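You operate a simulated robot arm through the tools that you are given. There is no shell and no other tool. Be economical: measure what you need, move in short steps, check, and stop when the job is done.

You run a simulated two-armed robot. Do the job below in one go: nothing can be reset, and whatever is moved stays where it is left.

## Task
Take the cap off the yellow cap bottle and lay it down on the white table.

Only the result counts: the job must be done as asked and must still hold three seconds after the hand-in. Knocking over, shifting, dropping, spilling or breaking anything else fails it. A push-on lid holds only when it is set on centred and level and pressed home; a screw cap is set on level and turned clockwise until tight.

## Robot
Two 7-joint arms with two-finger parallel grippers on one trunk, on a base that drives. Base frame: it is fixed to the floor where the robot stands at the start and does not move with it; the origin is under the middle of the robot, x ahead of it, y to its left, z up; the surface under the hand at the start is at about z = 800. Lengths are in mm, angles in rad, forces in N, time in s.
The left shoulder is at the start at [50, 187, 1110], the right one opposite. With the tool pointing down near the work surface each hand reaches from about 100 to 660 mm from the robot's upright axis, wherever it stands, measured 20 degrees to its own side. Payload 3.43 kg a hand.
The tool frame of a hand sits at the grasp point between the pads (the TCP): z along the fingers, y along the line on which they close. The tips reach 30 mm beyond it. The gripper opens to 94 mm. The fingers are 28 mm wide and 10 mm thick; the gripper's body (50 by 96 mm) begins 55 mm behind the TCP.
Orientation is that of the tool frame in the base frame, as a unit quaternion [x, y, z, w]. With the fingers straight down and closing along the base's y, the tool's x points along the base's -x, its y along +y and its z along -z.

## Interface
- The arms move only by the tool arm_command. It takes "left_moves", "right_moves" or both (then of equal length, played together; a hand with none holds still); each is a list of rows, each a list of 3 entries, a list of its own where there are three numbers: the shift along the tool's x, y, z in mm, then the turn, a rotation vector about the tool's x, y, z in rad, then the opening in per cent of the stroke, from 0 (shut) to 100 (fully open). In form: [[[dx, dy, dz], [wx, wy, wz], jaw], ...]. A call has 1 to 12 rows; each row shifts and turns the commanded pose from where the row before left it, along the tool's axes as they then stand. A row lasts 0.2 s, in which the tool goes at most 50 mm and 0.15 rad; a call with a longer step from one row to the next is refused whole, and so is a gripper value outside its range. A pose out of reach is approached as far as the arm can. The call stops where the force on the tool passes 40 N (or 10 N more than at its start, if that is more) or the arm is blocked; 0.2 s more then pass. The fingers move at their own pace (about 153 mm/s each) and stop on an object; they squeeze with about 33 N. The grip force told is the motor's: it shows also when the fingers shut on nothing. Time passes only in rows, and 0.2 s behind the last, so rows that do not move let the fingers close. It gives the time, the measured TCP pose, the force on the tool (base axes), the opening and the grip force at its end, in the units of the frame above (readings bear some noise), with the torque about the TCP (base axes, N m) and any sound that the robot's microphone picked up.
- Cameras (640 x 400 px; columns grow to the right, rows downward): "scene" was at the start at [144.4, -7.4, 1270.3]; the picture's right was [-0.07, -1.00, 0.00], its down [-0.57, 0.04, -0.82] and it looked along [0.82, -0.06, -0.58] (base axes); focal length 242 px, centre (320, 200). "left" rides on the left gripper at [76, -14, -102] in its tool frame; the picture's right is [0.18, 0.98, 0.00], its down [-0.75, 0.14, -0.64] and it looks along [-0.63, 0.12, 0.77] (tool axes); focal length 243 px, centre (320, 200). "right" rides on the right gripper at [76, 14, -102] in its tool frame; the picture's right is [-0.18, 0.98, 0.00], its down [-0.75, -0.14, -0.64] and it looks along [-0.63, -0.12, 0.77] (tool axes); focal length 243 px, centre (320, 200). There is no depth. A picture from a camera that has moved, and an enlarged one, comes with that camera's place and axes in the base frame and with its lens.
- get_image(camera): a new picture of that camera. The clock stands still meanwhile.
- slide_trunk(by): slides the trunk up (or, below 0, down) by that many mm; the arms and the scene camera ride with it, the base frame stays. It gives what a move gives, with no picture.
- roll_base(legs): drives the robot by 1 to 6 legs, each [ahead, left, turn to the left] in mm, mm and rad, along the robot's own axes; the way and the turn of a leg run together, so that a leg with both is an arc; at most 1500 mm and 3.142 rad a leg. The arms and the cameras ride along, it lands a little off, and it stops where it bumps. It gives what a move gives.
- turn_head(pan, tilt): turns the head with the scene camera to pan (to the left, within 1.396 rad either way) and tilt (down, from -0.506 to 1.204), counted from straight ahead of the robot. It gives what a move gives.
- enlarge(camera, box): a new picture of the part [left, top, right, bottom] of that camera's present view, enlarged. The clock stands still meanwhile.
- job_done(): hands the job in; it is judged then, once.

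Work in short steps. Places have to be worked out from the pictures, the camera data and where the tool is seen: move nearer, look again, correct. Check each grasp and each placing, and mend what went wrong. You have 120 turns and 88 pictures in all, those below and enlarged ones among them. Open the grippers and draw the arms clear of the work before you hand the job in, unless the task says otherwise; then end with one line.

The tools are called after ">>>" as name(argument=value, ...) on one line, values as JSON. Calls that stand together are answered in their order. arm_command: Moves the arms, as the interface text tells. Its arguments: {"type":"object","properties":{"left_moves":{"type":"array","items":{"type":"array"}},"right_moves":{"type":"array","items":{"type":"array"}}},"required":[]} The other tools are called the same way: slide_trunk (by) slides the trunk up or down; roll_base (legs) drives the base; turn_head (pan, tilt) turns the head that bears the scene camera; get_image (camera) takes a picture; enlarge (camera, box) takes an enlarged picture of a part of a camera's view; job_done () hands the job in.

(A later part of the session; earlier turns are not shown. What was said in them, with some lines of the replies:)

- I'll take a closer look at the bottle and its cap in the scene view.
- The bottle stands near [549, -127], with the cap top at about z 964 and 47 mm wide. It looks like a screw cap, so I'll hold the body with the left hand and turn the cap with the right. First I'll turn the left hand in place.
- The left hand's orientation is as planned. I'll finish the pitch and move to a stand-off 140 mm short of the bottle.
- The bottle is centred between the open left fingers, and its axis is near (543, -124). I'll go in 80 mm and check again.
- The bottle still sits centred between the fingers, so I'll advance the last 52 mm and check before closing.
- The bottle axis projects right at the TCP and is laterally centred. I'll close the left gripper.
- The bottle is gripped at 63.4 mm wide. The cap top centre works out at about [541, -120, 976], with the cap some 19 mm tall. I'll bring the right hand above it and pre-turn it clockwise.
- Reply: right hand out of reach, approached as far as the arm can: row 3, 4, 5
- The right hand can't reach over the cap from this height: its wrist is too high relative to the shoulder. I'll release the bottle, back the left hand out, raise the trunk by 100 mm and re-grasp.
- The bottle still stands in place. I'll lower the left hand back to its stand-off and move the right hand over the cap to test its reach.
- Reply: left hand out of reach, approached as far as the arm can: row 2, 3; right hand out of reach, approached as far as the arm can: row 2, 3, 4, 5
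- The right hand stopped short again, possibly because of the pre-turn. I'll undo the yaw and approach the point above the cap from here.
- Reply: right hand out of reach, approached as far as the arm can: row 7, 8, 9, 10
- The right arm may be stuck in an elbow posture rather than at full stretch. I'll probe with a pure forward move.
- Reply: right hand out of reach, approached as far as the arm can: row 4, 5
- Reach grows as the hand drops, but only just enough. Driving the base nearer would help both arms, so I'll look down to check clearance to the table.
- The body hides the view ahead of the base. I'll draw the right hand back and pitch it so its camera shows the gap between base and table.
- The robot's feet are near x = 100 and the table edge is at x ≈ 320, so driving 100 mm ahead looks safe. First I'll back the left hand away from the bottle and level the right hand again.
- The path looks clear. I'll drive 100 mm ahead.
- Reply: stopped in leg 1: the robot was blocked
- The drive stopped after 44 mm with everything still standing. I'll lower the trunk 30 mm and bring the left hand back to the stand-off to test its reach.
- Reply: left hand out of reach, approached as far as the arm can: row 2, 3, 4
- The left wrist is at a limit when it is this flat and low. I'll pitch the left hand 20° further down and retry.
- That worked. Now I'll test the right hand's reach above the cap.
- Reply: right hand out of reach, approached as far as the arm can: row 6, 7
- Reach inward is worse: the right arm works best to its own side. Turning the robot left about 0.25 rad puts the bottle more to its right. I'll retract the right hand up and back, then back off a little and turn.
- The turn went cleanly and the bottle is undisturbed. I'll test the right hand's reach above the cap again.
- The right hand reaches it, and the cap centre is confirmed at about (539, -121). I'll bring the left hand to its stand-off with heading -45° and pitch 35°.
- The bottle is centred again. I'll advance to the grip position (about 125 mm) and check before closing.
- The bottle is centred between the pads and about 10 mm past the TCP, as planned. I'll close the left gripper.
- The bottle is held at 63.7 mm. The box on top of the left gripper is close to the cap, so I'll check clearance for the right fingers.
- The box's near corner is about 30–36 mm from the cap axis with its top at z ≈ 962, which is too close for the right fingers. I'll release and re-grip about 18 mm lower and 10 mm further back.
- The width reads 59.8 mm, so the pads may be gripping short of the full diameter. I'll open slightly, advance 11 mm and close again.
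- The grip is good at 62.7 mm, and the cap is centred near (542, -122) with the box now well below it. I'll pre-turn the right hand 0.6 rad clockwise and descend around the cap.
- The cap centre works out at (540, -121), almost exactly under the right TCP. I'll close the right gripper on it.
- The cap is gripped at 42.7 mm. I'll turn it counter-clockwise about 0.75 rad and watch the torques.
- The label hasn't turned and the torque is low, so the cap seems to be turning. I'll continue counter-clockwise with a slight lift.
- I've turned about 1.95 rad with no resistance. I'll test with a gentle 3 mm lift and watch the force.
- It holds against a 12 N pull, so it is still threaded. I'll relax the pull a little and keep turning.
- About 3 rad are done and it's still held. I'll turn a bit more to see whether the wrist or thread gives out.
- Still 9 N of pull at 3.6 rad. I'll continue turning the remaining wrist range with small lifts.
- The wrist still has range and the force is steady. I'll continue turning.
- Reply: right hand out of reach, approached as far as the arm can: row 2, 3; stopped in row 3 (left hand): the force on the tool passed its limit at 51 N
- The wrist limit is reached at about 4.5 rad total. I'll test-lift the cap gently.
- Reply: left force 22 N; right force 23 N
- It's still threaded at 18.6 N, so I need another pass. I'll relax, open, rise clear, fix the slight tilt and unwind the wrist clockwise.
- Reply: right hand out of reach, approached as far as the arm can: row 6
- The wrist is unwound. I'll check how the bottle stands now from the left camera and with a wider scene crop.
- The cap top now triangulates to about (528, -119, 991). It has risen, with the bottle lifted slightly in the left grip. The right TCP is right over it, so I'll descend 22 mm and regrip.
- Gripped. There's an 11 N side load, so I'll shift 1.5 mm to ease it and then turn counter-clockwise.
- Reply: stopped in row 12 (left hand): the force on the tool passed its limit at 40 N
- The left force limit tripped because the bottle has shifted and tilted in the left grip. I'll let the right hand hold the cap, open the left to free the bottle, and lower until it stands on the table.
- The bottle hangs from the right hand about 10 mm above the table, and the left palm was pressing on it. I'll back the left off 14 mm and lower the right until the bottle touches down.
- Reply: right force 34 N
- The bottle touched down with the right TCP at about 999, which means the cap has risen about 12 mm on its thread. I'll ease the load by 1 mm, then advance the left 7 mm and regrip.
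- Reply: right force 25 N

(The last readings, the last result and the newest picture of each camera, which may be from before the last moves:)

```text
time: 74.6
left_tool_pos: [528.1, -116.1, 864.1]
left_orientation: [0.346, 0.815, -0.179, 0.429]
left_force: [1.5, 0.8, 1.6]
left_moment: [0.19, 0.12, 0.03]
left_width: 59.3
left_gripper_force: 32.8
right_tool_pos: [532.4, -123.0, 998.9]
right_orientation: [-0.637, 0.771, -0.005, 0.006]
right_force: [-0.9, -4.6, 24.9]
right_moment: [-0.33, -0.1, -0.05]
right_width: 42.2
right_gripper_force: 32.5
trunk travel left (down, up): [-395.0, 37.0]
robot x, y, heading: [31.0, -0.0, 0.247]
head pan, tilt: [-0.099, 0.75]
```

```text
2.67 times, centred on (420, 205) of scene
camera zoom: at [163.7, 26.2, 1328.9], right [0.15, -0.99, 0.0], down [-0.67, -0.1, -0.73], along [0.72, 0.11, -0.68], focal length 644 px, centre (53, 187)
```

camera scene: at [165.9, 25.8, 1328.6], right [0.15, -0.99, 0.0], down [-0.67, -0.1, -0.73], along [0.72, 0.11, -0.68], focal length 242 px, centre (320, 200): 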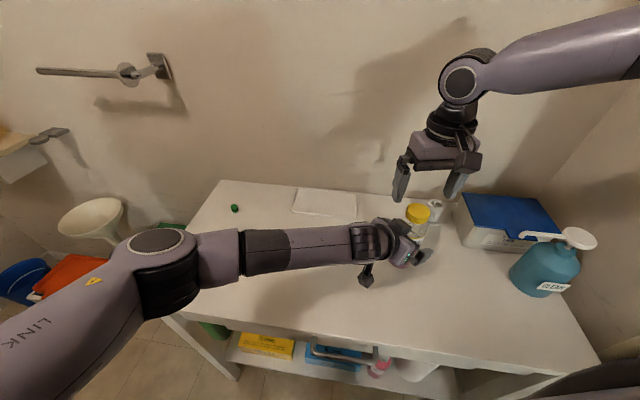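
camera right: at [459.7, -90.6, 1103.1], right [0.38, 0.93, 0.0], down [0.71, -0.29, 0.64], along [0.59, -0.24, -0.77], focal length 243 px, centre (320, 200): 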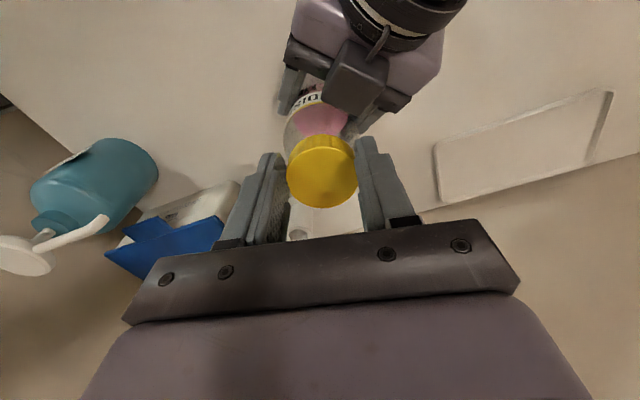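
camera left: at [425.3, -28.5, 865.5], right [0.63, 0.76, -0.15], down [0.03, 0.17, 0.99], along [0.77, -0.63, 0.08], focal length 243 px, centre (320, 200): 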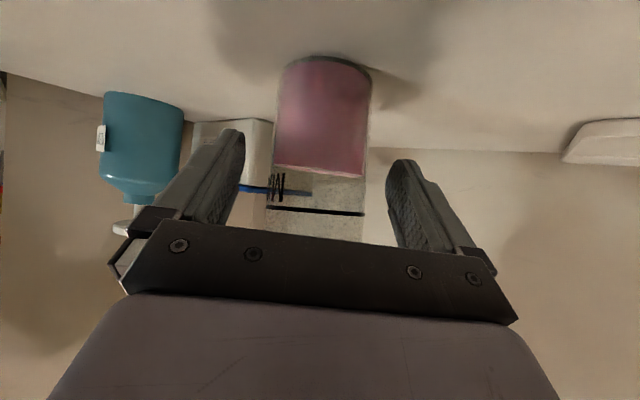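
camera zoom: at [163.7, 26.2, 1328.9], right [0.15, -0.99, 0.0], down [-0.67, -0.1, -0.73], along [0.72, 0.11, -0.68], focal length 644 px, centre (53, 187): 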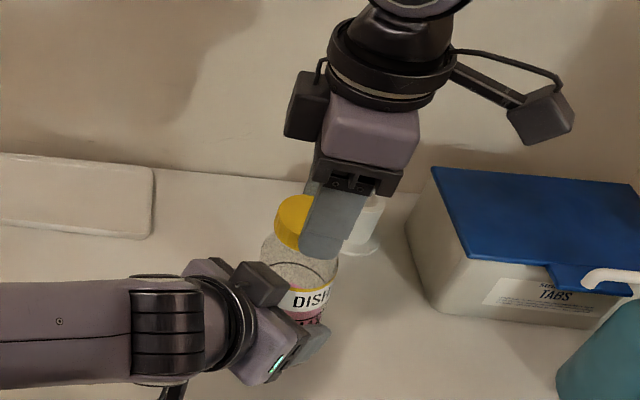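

The left grip is back at 59 mm. The right still presses down with 25 N, so I'll raise it 2 mm while continuing counter-clockwise.

>>> arm_command(right_moves=[[[0, 0, -1.5], [0, 0, 0], 15], [[0, 0, -0.5], [0, 0, -0.15], 15], [[0, 0, -0.1], [0, 0, -0.15], 15], [[0, 0, -0.1], [0, 0, -0.15], 15], [[0, 0, -0.1], [0, 0, -0.15], 15], [[0, 0, -0.1], [0, 0, -0.15], 15], [[0, 0, -0.1], [0, 0, -0.15], 15], [[0, 0, -0.1], [0, 0, -0.15], 15], [[0, 0, -0.1], [0, 0, -0.15], 15], [[0, 0, 0], [0, 0, 0], 15]])

>>> enlarge(camera="scene", box=[360, 150, 480, 260])

```text
time: 76.8
left_tool_pos: [528.4, -118.2, 864.3]
left_orientation: [0.349, 0.814, -0.181, 0.427]
left_force: [-11.2, -6.2, 0.5]
left_moment: [0.31, -0.75, 0.02]
left_width: 59.3
left_gripper_force: 33.1
right_tool_pos: [533.7, -122.1, 1001.3]
right_orientation: [0.961, -0.276, 0.007, -0.004]
right_force: [9.6, 3.9, 4.0]
right_moment: [0.12, -0.34, -0.02]
right_width: 42.0
right_gripper_force: 32.8
trunk travel left (down, up): [-395.0, 37.0]
robot x, y, heading: [29.2, 2.3, 0.241]
head pan, tilt: [-0.099, 0.75]
```

```text
3.64 times, centred on (420, 205) of scene
camera zoom: at [165.5, 25.7, 1328.6], right [0.15, -0.99, 0.0], down [-0.67, -0.1, -0.73], along [0.72, 0.11, -0.68], focal length 879 px, centre (-44, 182)
```

zoom: 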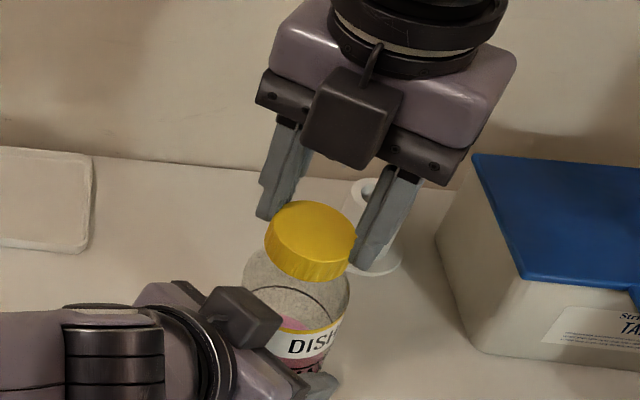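

Side loads are small. I'll try a gentle lift.

>>> arm_command(right_moves=[[[0, 0, -1], [0, 0, 0], 15], [[0, 0, -1], [0, 0, 0], 15], [[0, 0, -1], [0, 0, 0], 15], [[0, 0, 0], [0, 0, 0], 15]])

>>> enlarge(camera="scene", box=[380, 170, 460, 260])

```text
time: 77.8
left_tool_pos: [531.6, -115.8, 863.8]
left_orientation: [0.347, 0.815, -0.18, 0.427]
left_force: [-5.5, -3.9, 1.1]
left_moment: [0.51, -0.65, -0.02]
left_width: 59.4
left_gripper_force: 32.9
right_tool_pos: [534.1, -122.1, 1001.9]
right_orientation: [0.961, -0.277, 0.005, -0.001]
right_force: [5.4, 3.7, -2.3]
right_moment: [0.03, -0.22, -0.04]
right_width: 41.9
right_gripper_force: 33.2
trunk travel left (down, up): [-395.0, 37.0]
robot x, y, heading: [28.9, -1.4, 0.245]
head pan, tilt: [-0.099, 0.75]
```

```text
4.44 times, centred on (420, 215) of scene
camera zoom: at [166.1, 25.7, 1328.5], right [0.15, -0.99, 0.0], down [-0.67, -0.1, -0.73], along [0.72, 0.11, -0.68], focal length 1074 px, centre (-124, 133)
```

zoom: 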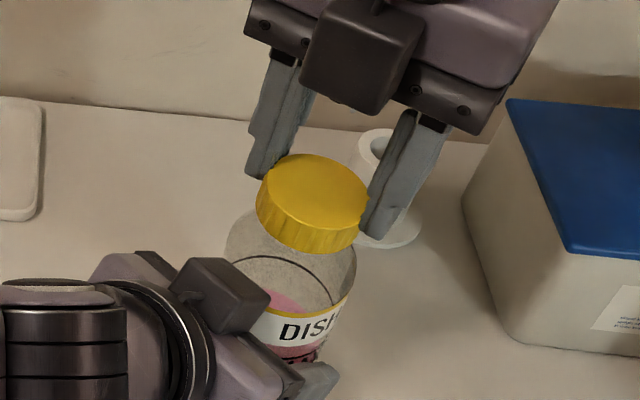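

The pull is only -2 N. I'll keep turning counter-clockwise with a slightly larger lift.

>>> arm_command(right_moves=[[[0, 0, -0.5], [0, 0, -0.15], 15], [[0, 0, -0.5], [0, 0, -0.15], 15], [[0, 0, -0.5], [0, 0, -0.15], 15], [[0, 0, -0.5], [0, 0, -0.15], 15], [[0, 0, -0.5], [0, 0, -0.15], 15], [[0, 0, -0.5], [0, 0, -0.15], 15], [[0, 0, 0], [0, 0, 0], 15]])

>>> enlarge(camera="scene", box=[380, 170, 460, 260])

```text
time: 79.4
left_tool_pos: [529.9, -115.7, 862.3]
left_orientation: [0.347, 0.816, -0.179, 0.427]
left_force: [-4.6, -12.6, -1.7]
left_moment: [1.37, -0.35, 0.11]
left_width: 60.0
left_gripper_force: 33.2
right_tool_pos: [533.9, -123.9, 1005.2]
right_orientation: [0.986, 0.169, 0.006, 0.0]
right_force: [3.1, 11.3, 1.2]
right_moment: [0.38, -0.1, -0.19]
right_width: 42.3
right_gripper_force: 33.4
trunk travel left (down, up): [-395.0, 37.0]
robot x, y, heading: [27.9, 1.5, 0.253]
head pan, tilt: [-0.099, 0.75]
```

```text
4.44 times, centred on (420, 215) of scene
camera zoom: at [166.2, 25.8, 1328.5], right [0.15, -0.99, 0.0], down [-0.67, -0.1, -0.73], along [0.72, 0.11, -0.68], focal length 1074 px, centre (-124, 133)
```

zoom: 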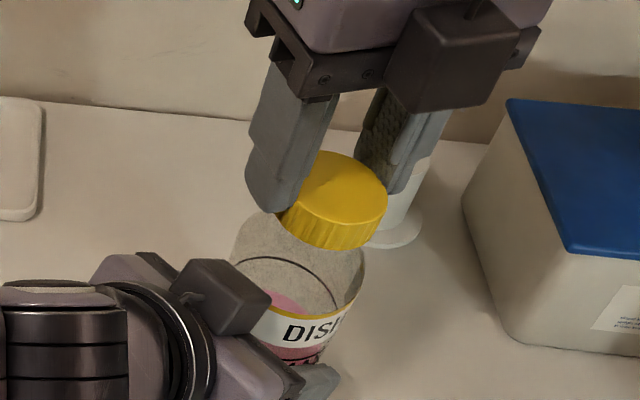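

The fingers look higher on the cap now. I'll check the cap's position in the right gripper.

>>> get_image(camera="right")

>>> get_image(camera="left")

```text
24 pictures are left
camera right: at [611.3, -111.0, 1108.6], right [0.15, -0.99, 0.0], down [-0.77, -0.12, 0.63], along [-0.62, -0.1, -0.78], focal length 243 px, centre (320, 200)
```

right: 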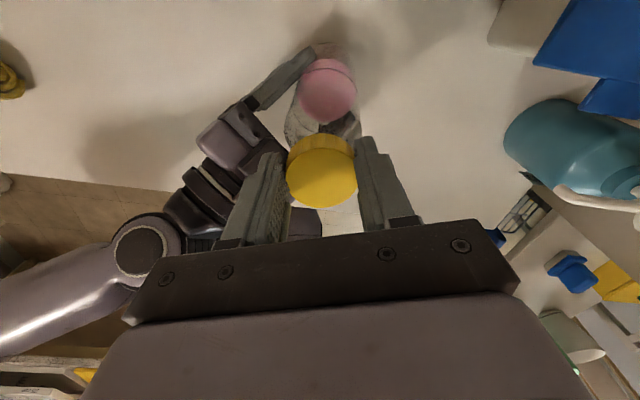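

```text
23 pictures are left
camera left: at [430.6, -32.9, 859.8], right [0.63, 0.76, -0.15], down [0.03, 0.17, 0.99], along [0.77, -0.63, 0.08], focal length 243 px, centre (320, 200)
```

left: 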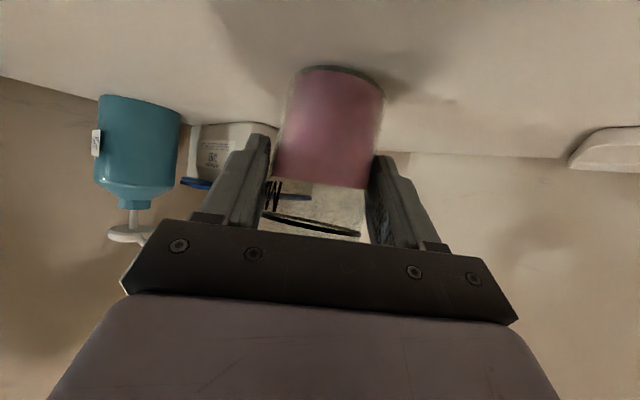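

The cap hasn't slipped in the fingers: its top is at about 995 while the bottle's base has risen less, so it is mostly unscrewed. I'll lift in small steps and watch whether the bottle follows.

>>> arm_command(right_moves=[[[0, 0, -1.5], [0, 0, 0], 15], [[0, 0, -1.5], [0, 0, 0], 15], [[0, 0, -1.5], [0, 0, 0], 15], [[0, 0, -1.5], [0, 0, 0], 15], [[0, 0, 0], [0, 0, 0], 15]])

>>> enlarge(camera="scene", box=[380, 170, 460, 260])

```text
time: 80.6
left_tool_pos: [532.9, -114.6, 863.3]
left_orientation: [0.346, 0.817, -0.179, 0.426]
left_force: [2.5, 3.0, 0.0]
left_moment: [-0.24, 0.22, 0.04]
left_width: 59.5
left_gripper_force: 33.1
right_tool_pos: [532.7, -123.4, 1009.6]
right_orientation: [0.986, 0.167, 0.004, 0.002]
right_force: [-1.6, -2.3, -0.7]
right_moment: [-0.08, 0.07, -0.04]
right_width: 41.7
right_gripper_force: 32.7
trunk travel left (down, up): [-395.0, 37.0]
robot x, y, heading: [31.3, 0.7, 0.254]
head pan, tilt: [-0.099, 0.75]
```

```text
4.44 times, centred on (420, 215) of scene
camera zoom: at [166.2, 25.7, 1328.5], right [0.15, -0.99, 0.0], down [-0.67, -0.1, -0.73], along [0.72, 0.11, -0.68], focal length 1074 px, centre (-124, 133)
```

zoom: 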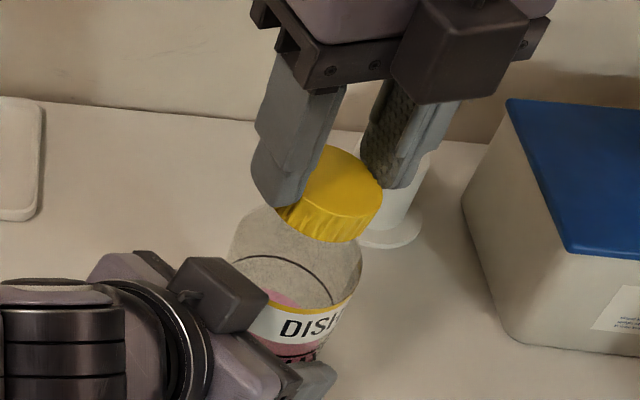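

The forces dropped to nearly zero on the lift, so the cap looks free. I'll continue lifting, slowly at first.

>>> arm_command(right_moves=[[[0, 0, -2], [0, 0, 0], 15], [[0, 0, -3], [0, 0, 0], 15], [[0, 0, -4], [0, 0, 0], 15], [[0, 0, -5], [0, 0, 0], 15], [[0, 0, 0], [0, 0, 0], 15]])

>>> enlarge(camera="scene", box=[360, 150, 480, 260])

```text
time: 81.8
left_tool_pos: [528.9, -115.2, 861.8]
left_orientation: [0.347, 0.816, -0.179, 0.426]
left_force: [0.4, -0.1, -0.8]
left_moment: [0.01, 0.02, 0.0]
left_width: 59.3
left_gripper_force: 33.2
right_tool_pos: [533.2, -123.0, 1024.7]
right_orientation: [0.986, 0.167, 0.006, 0.001]
right_force: [0.8, -0.1, -0.2]
right_moment: [0.0, 0.0, 0.0]
right_width: 41.7
right_gripper_force: 33.5
trunk travel left (down, up): [-395.0, 37.0]
robot x, y, heading: [29.0, 1.7, 0.247]
head pan, tilt: [-0.099, 0.75]
```

```text
3.64 times, centred on (420, 205) of scene
camera zoom: at [166.2, 25.8, 1328.5], right [0.15, -0.99, 0.0], down [-0.67, -0.1, -0.73], along [0.72, 0.11, -0.68], focal length 879 px, centre (-44, 182)
```

zoom: 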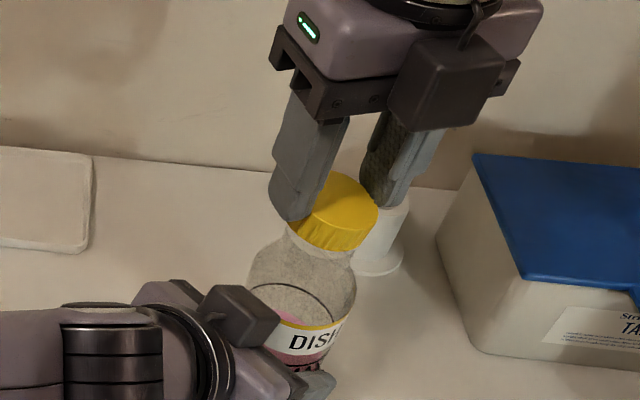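

The cap is off and the neck is visible. I'll raise the right hand well clear and look at how the bottle sits in the left grip.

>>> arm_command(right_moves=[[[0, 0, -20], [0, 0, 0], 15], [[0, 0, -25], [0, 0, 0], 15], [[0, 0, -15], [0, 0, 0.15], 15], [[0, 0, 0], [0, 0, 0.15], 15], [[0, 0, 0], [0, 0, 0.15], 15], [[0, 0, 0], [0, 0, 0.15], 15], [[0, 0, 0], [0, 0, 0.15], 15], [[0, 0, 0], [0, 0, 0.15], 15], [[0, 0, 0], [0, 0, 0.15], 15], [[0, 0, 0], [0, 0, 0.15], 15], [[0, 0, 0], [0, 0, 0.15], 15], [[0, 0, 0], [0, 0, 0.15], 15]])

>>> enlarge(camera="scene", box=[360, 100, 520, 280])

>>> get_image(camera="left")

>>> get_image(camera="right")

```text
time: 84.4
left_tool_pos: [530.8, -115.4, 863.2]
left_orientation: [0.347, 0.815, -0.181, 0.427]
left_force: [0.1, -0.7, -0.2]
left_moment: [0.02, 0.01, 0.0]
left_width: 59.5
left_gripper_force: 32.9
right_tool_pos: [533.1, -122.8, 1085.1]
right_orientation: [0.835, -0.551, 0.006, -0.004]
right_force: [-0.3, 0.1, 0.3]
right_moment: [-0.02, -0.03, 0.01]
right_width: 41.6
right_gripper_force: 33.0
trunk travel left (down, up): [-395.0, 37.0]
robot x, y, heading: [31.1, -1.2, 0.249]
head pan, tilt: [-0.099, 0.75]
```

```text
2.22 times, centred on (440, 190) of scene
camera zoom: at [166.1, 25.8, 1328.5], right [0.15, -0.99, 0.0], down [-0.67, -0.1, -0.73], along [0.72, 0.11, -0.68], focal length 537 px, centre (53, 222)
```

zoom: 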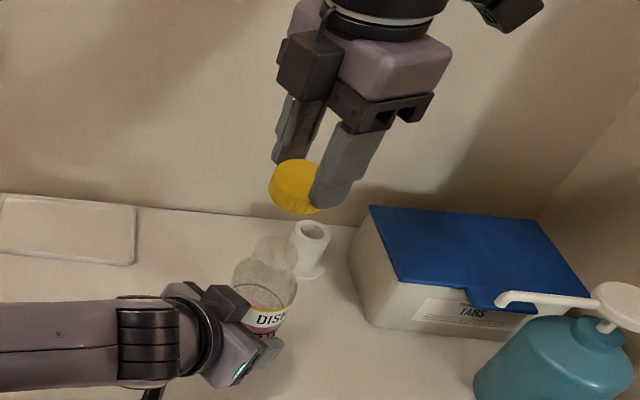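

```text
19 pictures are left
camera left: at [430.8, -32.7, 859.8], right [0.63, 0.76, -0.15], down [0.03, 0.17, 0.99], along [0.77, -0.63, 0.08], focal length 243 px, centre (320, 200)
```

left: 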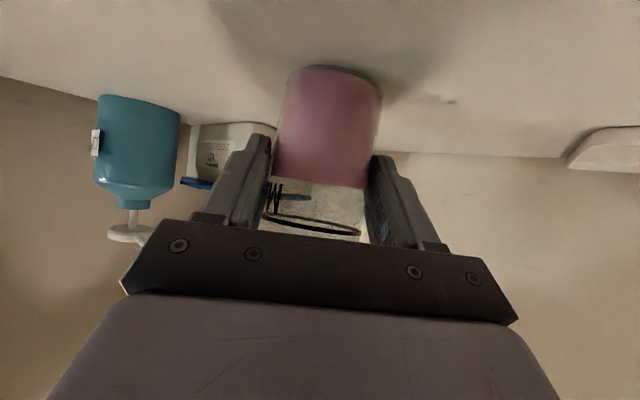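

```text
18 pictures are left
camera right: at [550.3, -198.7, 1187.6], right [-0.98, -0.22, -0.01], down [-0.18, 0.75, 0.64], along [-0.13, 0.63, -0.77], focal length 243 px, centre (320, 200)
```

right: 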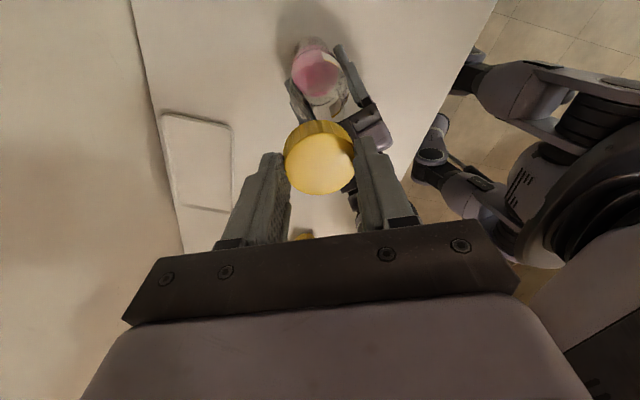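

The cap is secure in the right hand and the bottle is slightly tilted and lifted in the left. I'll lower the left in small steps and watch for table contact.

>>> arm_command(left_moves=[[[0.82, 0, 0.57], [0, 0, 0], 15], [[0.82, 0, 0.57], [0, 0, 0], 15], [[0.82, 0, 0.57], [0, 0, 0], 15]])

```text
time: 85.2
left_tool_pos: [530.2, -115.7, 861.2]
left_orientation: [0.347, 0.815, -0.181, 0.428]
left_force: [-0.5, 1.0, 3.7]
left_moment: [0.07, 0.13, -0.01]
left_width: 59.5
left_gripper_force: 33.2
right_tool_pos: [532.2, -122.7, 1085.5]
right_orientation: [0.836, -0.549, 0.005, -0.004]
right_force: [0.0, -0.4, 0.3]
right_moment: [0.01, 0.02, -0.01]
right_width: 41.7
right_gripper_force: 32.6
trunk travel left (down, up): [-395.0, 37.0]
robot x, y, heading: [26.4, -1.7, 0.247]
head pan, tilt: [-0.099, 0.75]
```

There's light contact at 3.7 N. From its apparent size, the bottle has slid toward the pad tips and leans about 8° toward the left hand. I'll pitch the left hand 0.14 rad to stand it upright.

>>> arm_command(left_moves=[[[0, 0, 0], [0, 0.047, 0], 15], [[0, 0, 0], [0, 0.047, 0], 15], [[0, 0, 0], [0, 0.047, 0], 15], [[0, 0, 0], [0, 0, 0], 15]])

>>> get_image(camera="left")

>>> enlarge(camera="scene", box=[380, 170, 460, 260])

```text
time: 86.2
left_tool_pos: [530.9, -116.3, 862.0]
left_orientation: [0.358, 0.843, -0.155, 0.37]
left_force: [3.6, -2.8, 12.6]
left_moment: [-0.68, -0.39, 0.05]
left_width: 59.5
left_gripper_force: 32.5
right_tool_pos: [531.1, -123.1, 1084.4]
right_orientation: [0.836, -0.549, 0.005, -0.004]
right_force: [0.1, -0.7, 0.4]
right_moment: [-0.01, 0.01, -0.01]
right_width: 41.4
right_gripper_force: 32.9
trunk travel left (down, up): [-395.0, 37.0]
robot x, y, heading: [31.7, 1.0, 0.246]
head pan, tilt: [-0.099, 0.75]
```

```text
17 pictures are left
camera left: at [431.6, -33.7, 876.7], right [0.62, 0.77, -0.13], down [0.13, 0.07, 0.99], along [0.77, -0.63, -0.06], focal length 243 px, centre (320, 200)
```

left: 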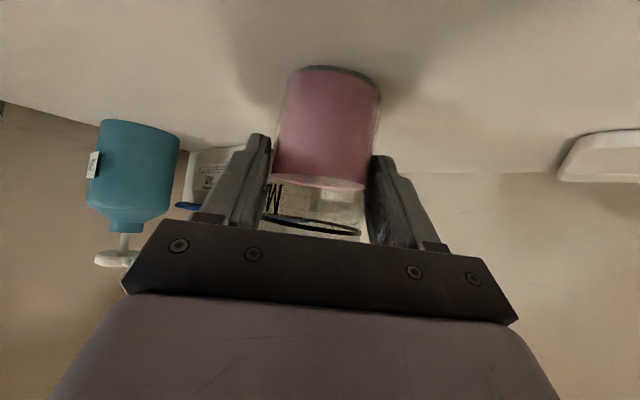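

```text
4.44 times, centred on (420, 215) of scene
camera zoom: at [165.2, 25.9, 1328.8], right [0.15, -0.99, 0.0], down [-0.67, -0.1, -0.73], along [0.72, 0.11, -0.68], focal length 1074 px, centre (-124, 133)
```

zoom: 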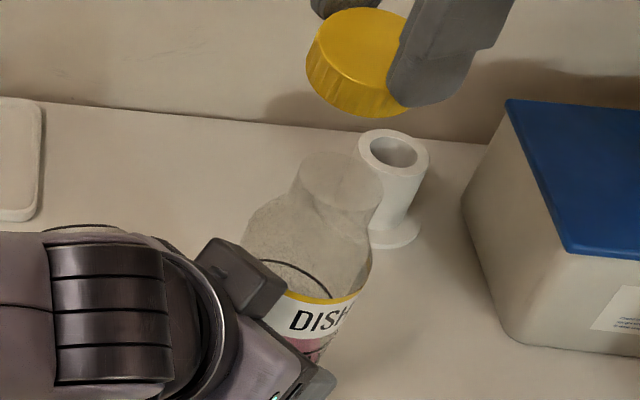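

From the scene's vertical vanishing direction the bottle now looks upright, and it presses lightly on the table. I'll open the left gripper gently.

>>> arm_command(left_moves=[[[-0.8, 0, -0.6], [0, 0, 0], 15], [[0, 0, 0], [0, 0, 0], 66], [[0, 0, 0], [0, 0, 0], 75], [[0, 0, 0], [0, 0, 0], 90], [[0, 0, 0], [0, 0, 0], 100], [[0, 0, 0], [0, 0, 0], 100]])

>>> get_image(camera="left")

>>> enlarge(camera="scene", box=[380, 170, 460, 260])

```text
time: 87.6
left_tool_pos: [530.7, -115.1, 861.9]
left_orientation: [0.358, 0.844, -0.154, 0.368]
left_force: [0.1, -0.2, 0.4]
left_moment: [-0.04, 0.03, -0.02]
left_width: 94.0
left_gripper_force: 0.2
right_tool_pos: [532.4, -123.2, 1085.8]
right_orientation: [0.836, -0.549, 0.006, -0.003]
right_force: [0.7, -0.1, 0.3]
right_moment: [0.01, 0.0, 0.01]
right_width: 41.5
right_gripper_force: 32.7
trunk travel left (down, up): [-395.0, 37.0]
robot x, y, heading: [31.4, 2.7, 0.246]
head pan, tilt: [-0.099, 0.75]
```

```text
15 pictures are left
camera left: at [431.5, -33.3, 876.0], right [0.62, 0.77, -0.13], down [0.13, 0.07, 0.99], along [0.77, -0.63, -0.06], focal length 243 px, centre (320, 200)
```

left: 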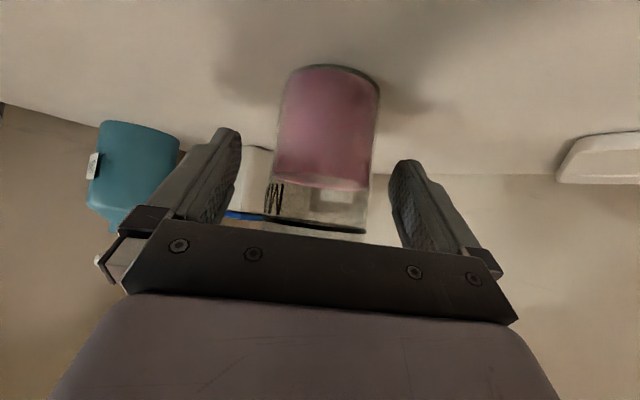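

```text
4.44 times, centred on (420, 215) of scene
camera zoom: at [166.0, 25.8, 1328.6], right [0.15, -0.99, 0.0], down [-0.67, -0.1, -0.73], along [0.72, 0.11, -0.68], focal length 1074 px, centre (-124, 133)
```

zoom: 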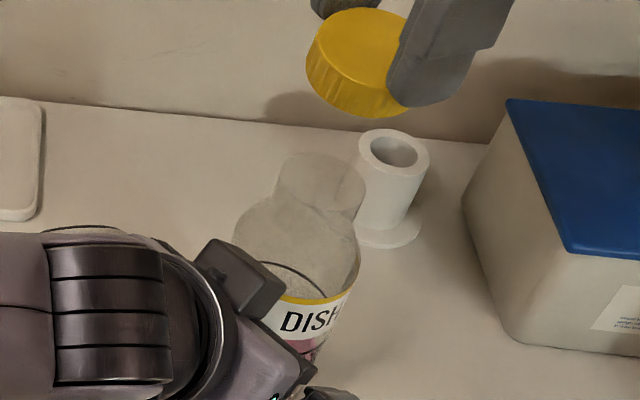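

The bottle settled upright and stands free. I'll back the left hand straight out.

>>> arm_command(left_moves=[[[0, 0, -12], [0, 0, 0], 100], [[0, 0, -20], [0, 0, 0], 100], [[0, 0, -30], [0, 0, 0], 100], [[0, 0, -40], [0, 0, 0], 100], [[0, 0, -40], [0, 0, 0], 100]])

>>> get_image(camera="scene")

```text
time: 88.8
left_tool_pos: [458.8, -41.0, 958.7]
left_orientation: [0.358, 0.844, -0.154, 0.369]
left_force: [-0.1, -1.2, -0.2]
left_moment: [-0.03, 0.0, 0.01]
left_width: 93.9
left_gripper_force: 0.0
right_tool_pos: [532.7, -123.5, 1085.9]
right_orientation: [0.836, -0.549, 0.006, -0.004]
right_force: [0.0, -0.4, 0.0]
right_moment: [-0.02, -0.02, -0.01]
right_width: 41.6
right_gripper_force: 32.6
trunk travel left (down, up): [-395.0, 37.0]
robot x, y, heading: [29.1, 3.6, 0.247]
head pan, tilt: [-0.099, 0.75]
```

```text
13 pictures are left
camera scene: at [165.6, 26.2, 1328.6], right [0.15, -0.99, 0.0], down [-0.67, -0.1, -0.73], along [0.72, 0.11, -0.68], focal length 242 px, centre (320, 200)
```

scene: 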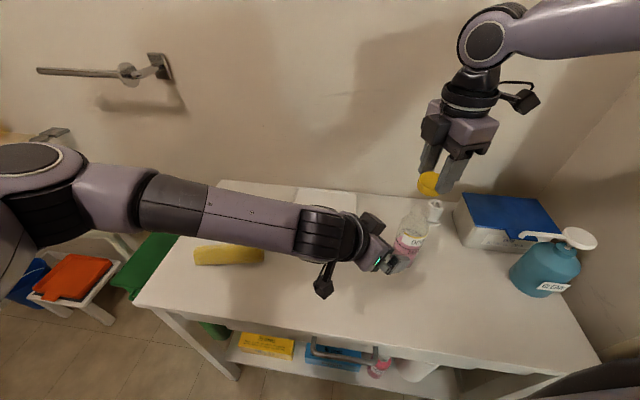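

The bottle stands with the left hand clear. I'll carry the cap to open table at about (425, -200) and descend partway.

>>> arm_command(right_moves=[[[6.8, 32.4, 0], [0, 0, 0], 15], [[6.8, 32.4, 0], [0, 0, 0], 15], [[6.8, 32.4, 0], [0, 0, 0], 15], [[6.9, 32.3, 0], [0, 0, 0], 15], [[0, 0, 40], [0, 0, 0], 15], [[0, 0, 40], [0, 0, 0], 15], [[0, 0, 40], [0, 0, 0], 15], [[0, 0, 40], [0, 0, 0], 15], [[0, 0, 40], [0, 0, 0], 15], [[0, 0, 0], [0, 0, 0], 15]], left_moves=[[[0, 0, -30], [0, 0, 0], 100], [[0, 20, -30], [0, 0, 0], 100], [[0, 20, -30], [0, 0, 0], 100], [[0, 0, 0], [0, 0, 0], 100], [[0, 0, 0], [0, 0, 0], 100], [[0, 0, 0], [0, 0, 0], 100], [[0, 0, 0], [0, 0, 0], 100], [[0, 0, 0], [0, 0, 0], 100], [[0, 0, 0], [0, 0, 0], 100], [[0, 0, 0], [0, 0, 0], 100]])

>>> get_image(camera="scene")

>>> get_image(camera="right")

```text
time: 91.0
left_tool_pos: [439.6, 33.8, 1019.3]
left_orientation: [0.358, 0.844, -0.154, 0.368]
left_force: [-0.7, -0.1, 0.8]
left_moment: [0.0, -0.01, -0.01]
left_width: 94.1
left_gripper_force: 0.0
right_tool_pos: [426.5, -199.2, 884.0]
right_orientation: [0.836, -0.549, 0.006, -0.004]
right_force: [-0.1, -0.3, 0.6]
right_moment: [-0.02, -0.01, -0.02]
right_width: 41.5
right_gripper_force: 33.0
trunk travel left (down, up): [-395.0, 37.0]
robot x, y, heading: [28.2, -0.4, 0.249]
head pan, tilt: [-0.099, 0.75]
```

```text
12 pictures are left
camera scene: at [165.8, 25.8, 1328.6], right [0.15, -0.99, 0.0], down [-0.67, -0.1, -0.73], along [0.72, 0.11, -0.68], focal length 242 px, centre (320, 200)
```

scene: 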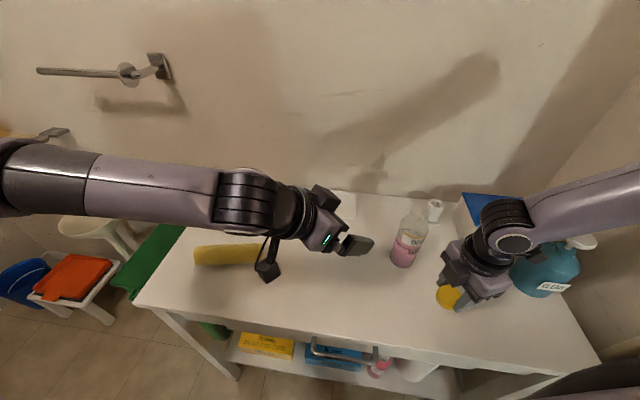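

```text
11 pictures are left
camera right: at [445.6, -275.3, 985.6], right [-0.97, -0.22, -0.01], down [-0.18, 0.75, 0.64], along [-0.13, 0.63, -0.77], focal length 243 px, centre (320, 200)
```

right: 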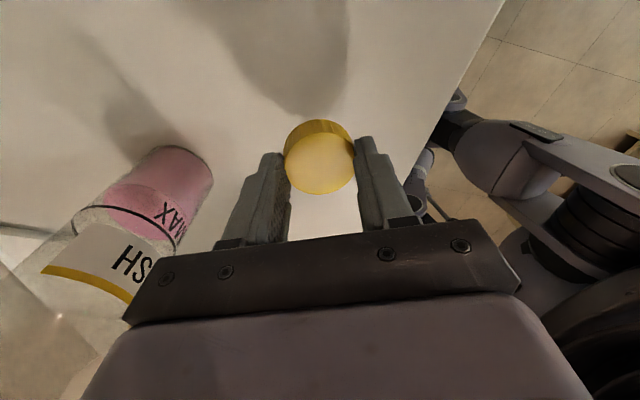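

The spot below is clear. I'll descend to just above the table, then ease down to contact.

>>> arm_command(right_moves=[[[0, 0, 15], [0, 0, 0], 15], [[0, 0, 15], [0, 0, 0], 15], [[0, 0, 10], [0, 0, 0], 15], [[0, 0, 3], [0, 0, 0], 15], [[0, 0, 2], [0, 0, 0], 15], [[0, 0, 0], [0, 0, 0], 15]])

>>> enlarge(camera="scene", box=[400, 230, 500, 330])

```text
time: 92.4
left_tool_pos: [439.7, 34.0, 1020.8]
left_orientation: [0.358, 0.844, -0.154, 0.37]
left_force: [0.4, -0.8, -0.2]
left_moment: [0.03, 0.0, 0.02]
left_width: 94.1
left_gripper_force: 0.0
right_tool_pos: [428.8, -199.2, 839.6]
right_orientation: [0.836, -0.549, 0.007, -0.006]
right_force: [4.9, -0.7, 22.9]
right_moment: [0.25, 0.23, -0.09]
right_width: 42.2
right_gripper_force: 33.1
trunk travel left (down, up): [-395.0, 37.0]
robot x, y, heading: [26.5, 3.5, 0.251]
head pan, tilt: [-0.099, 0.75]
```

```text
4.00 times, centred on (450, 280) of scene
camera zoom: at [165.0, 26.5, 1328.8], right [0.15, -0.99, 0.0], down [-0.67, -0.1, -0.73], along [0.72, 0.11, -0.68], focal length 967 px, centre (-200, -120)
```

zoom: 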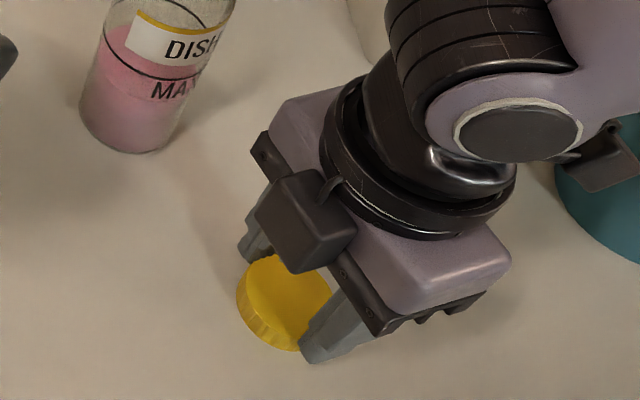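

The cap is on the table with 23 N of contact. I'll ease off slightly, open, and rise straight up.

>>> arm_command(right_moves=[[[0, 0, -1], [0, 0, 0], 15], [[0, 0, 0], [0, 0, 0], 55], [[0, 0, 0], [0, 0, 0], 70], [[0, 0, 0], [0, 0, 0], 85], [[0, 0, 0], [0, 0, 0], 90], [[0, 0, -10], [0, 0, 0], 90], [[0, 0, -30], [0, 0, 0], 90], [[0, 0, -40], [0, 0, 0], 90], [[0, 0, -40], [0, 0, 0], 90], [[0, 0, -40], [0, 0, 0], 90], [[0, 0, -40], [0, 0, 0], 90]])

>>> get_image(camera="scene")

>>> get_image(camera="right")

```text
time: 94.8
left_tool_pos: [439.7, 33.3, 1019.5]
left_orientation: [0.357, 0.844, -0.154, 0.368]
left_force: [0.4, 0.5, -0.6]
left_moment: [-0.02, 0.02, 0.0]
left_width: 94.0
left_gripper_force: 0.1
right_tool_pos: [424.1, -199.9, 1040.8]
right_orientation: [0.836, -0.549, 0.006, -0.003]
right_force: [0.5, -0.3, 0.4]
right_moment: [0.0, 0.03, -0.02]
right_width: 84.5
right_gripper_force: 0.0
trunk travel left (down, up): [-395.0, 37.0]
robot x, y, heading: [28.0, -0.6, 0.249]
head pan, tilt: [-0.099, 0.75]
```

```text
9 pictures are left
camera scene: at [165.7, 25.9, 1328.6], right [0.15, -0.99, 0.0], down [-0.67, -0.1, -0.73], along [0.72, 0.11, -0.68], focal length 242 px, centre (320, 200)
```

scene: 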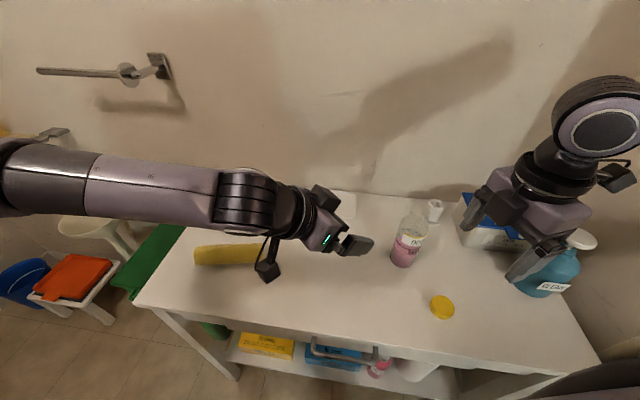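

```text
8 pictures are left
camera right: at [443.1, -274.7, 1143.3], right [-0.97, -0.22, -0.01], down [-0.18, 0.75, 0.64], along [-0.13, 0.63, -0.77], focal length 243 px, centre (320, 200)
```

right: 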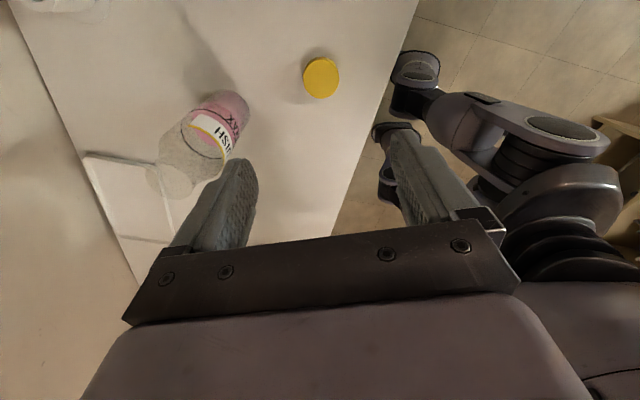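

The cap lies flat on the white table, the bottle stands upright, and both hands are open and clear. I'm handing in.

>>> job_done()

```text
The job is handed in.
```

The yellow cap is off the bottle and lying flat on the white table; the bottle stands upright about 15 mm from where it started, nothing else appears to have moved, and I've handed the job in.
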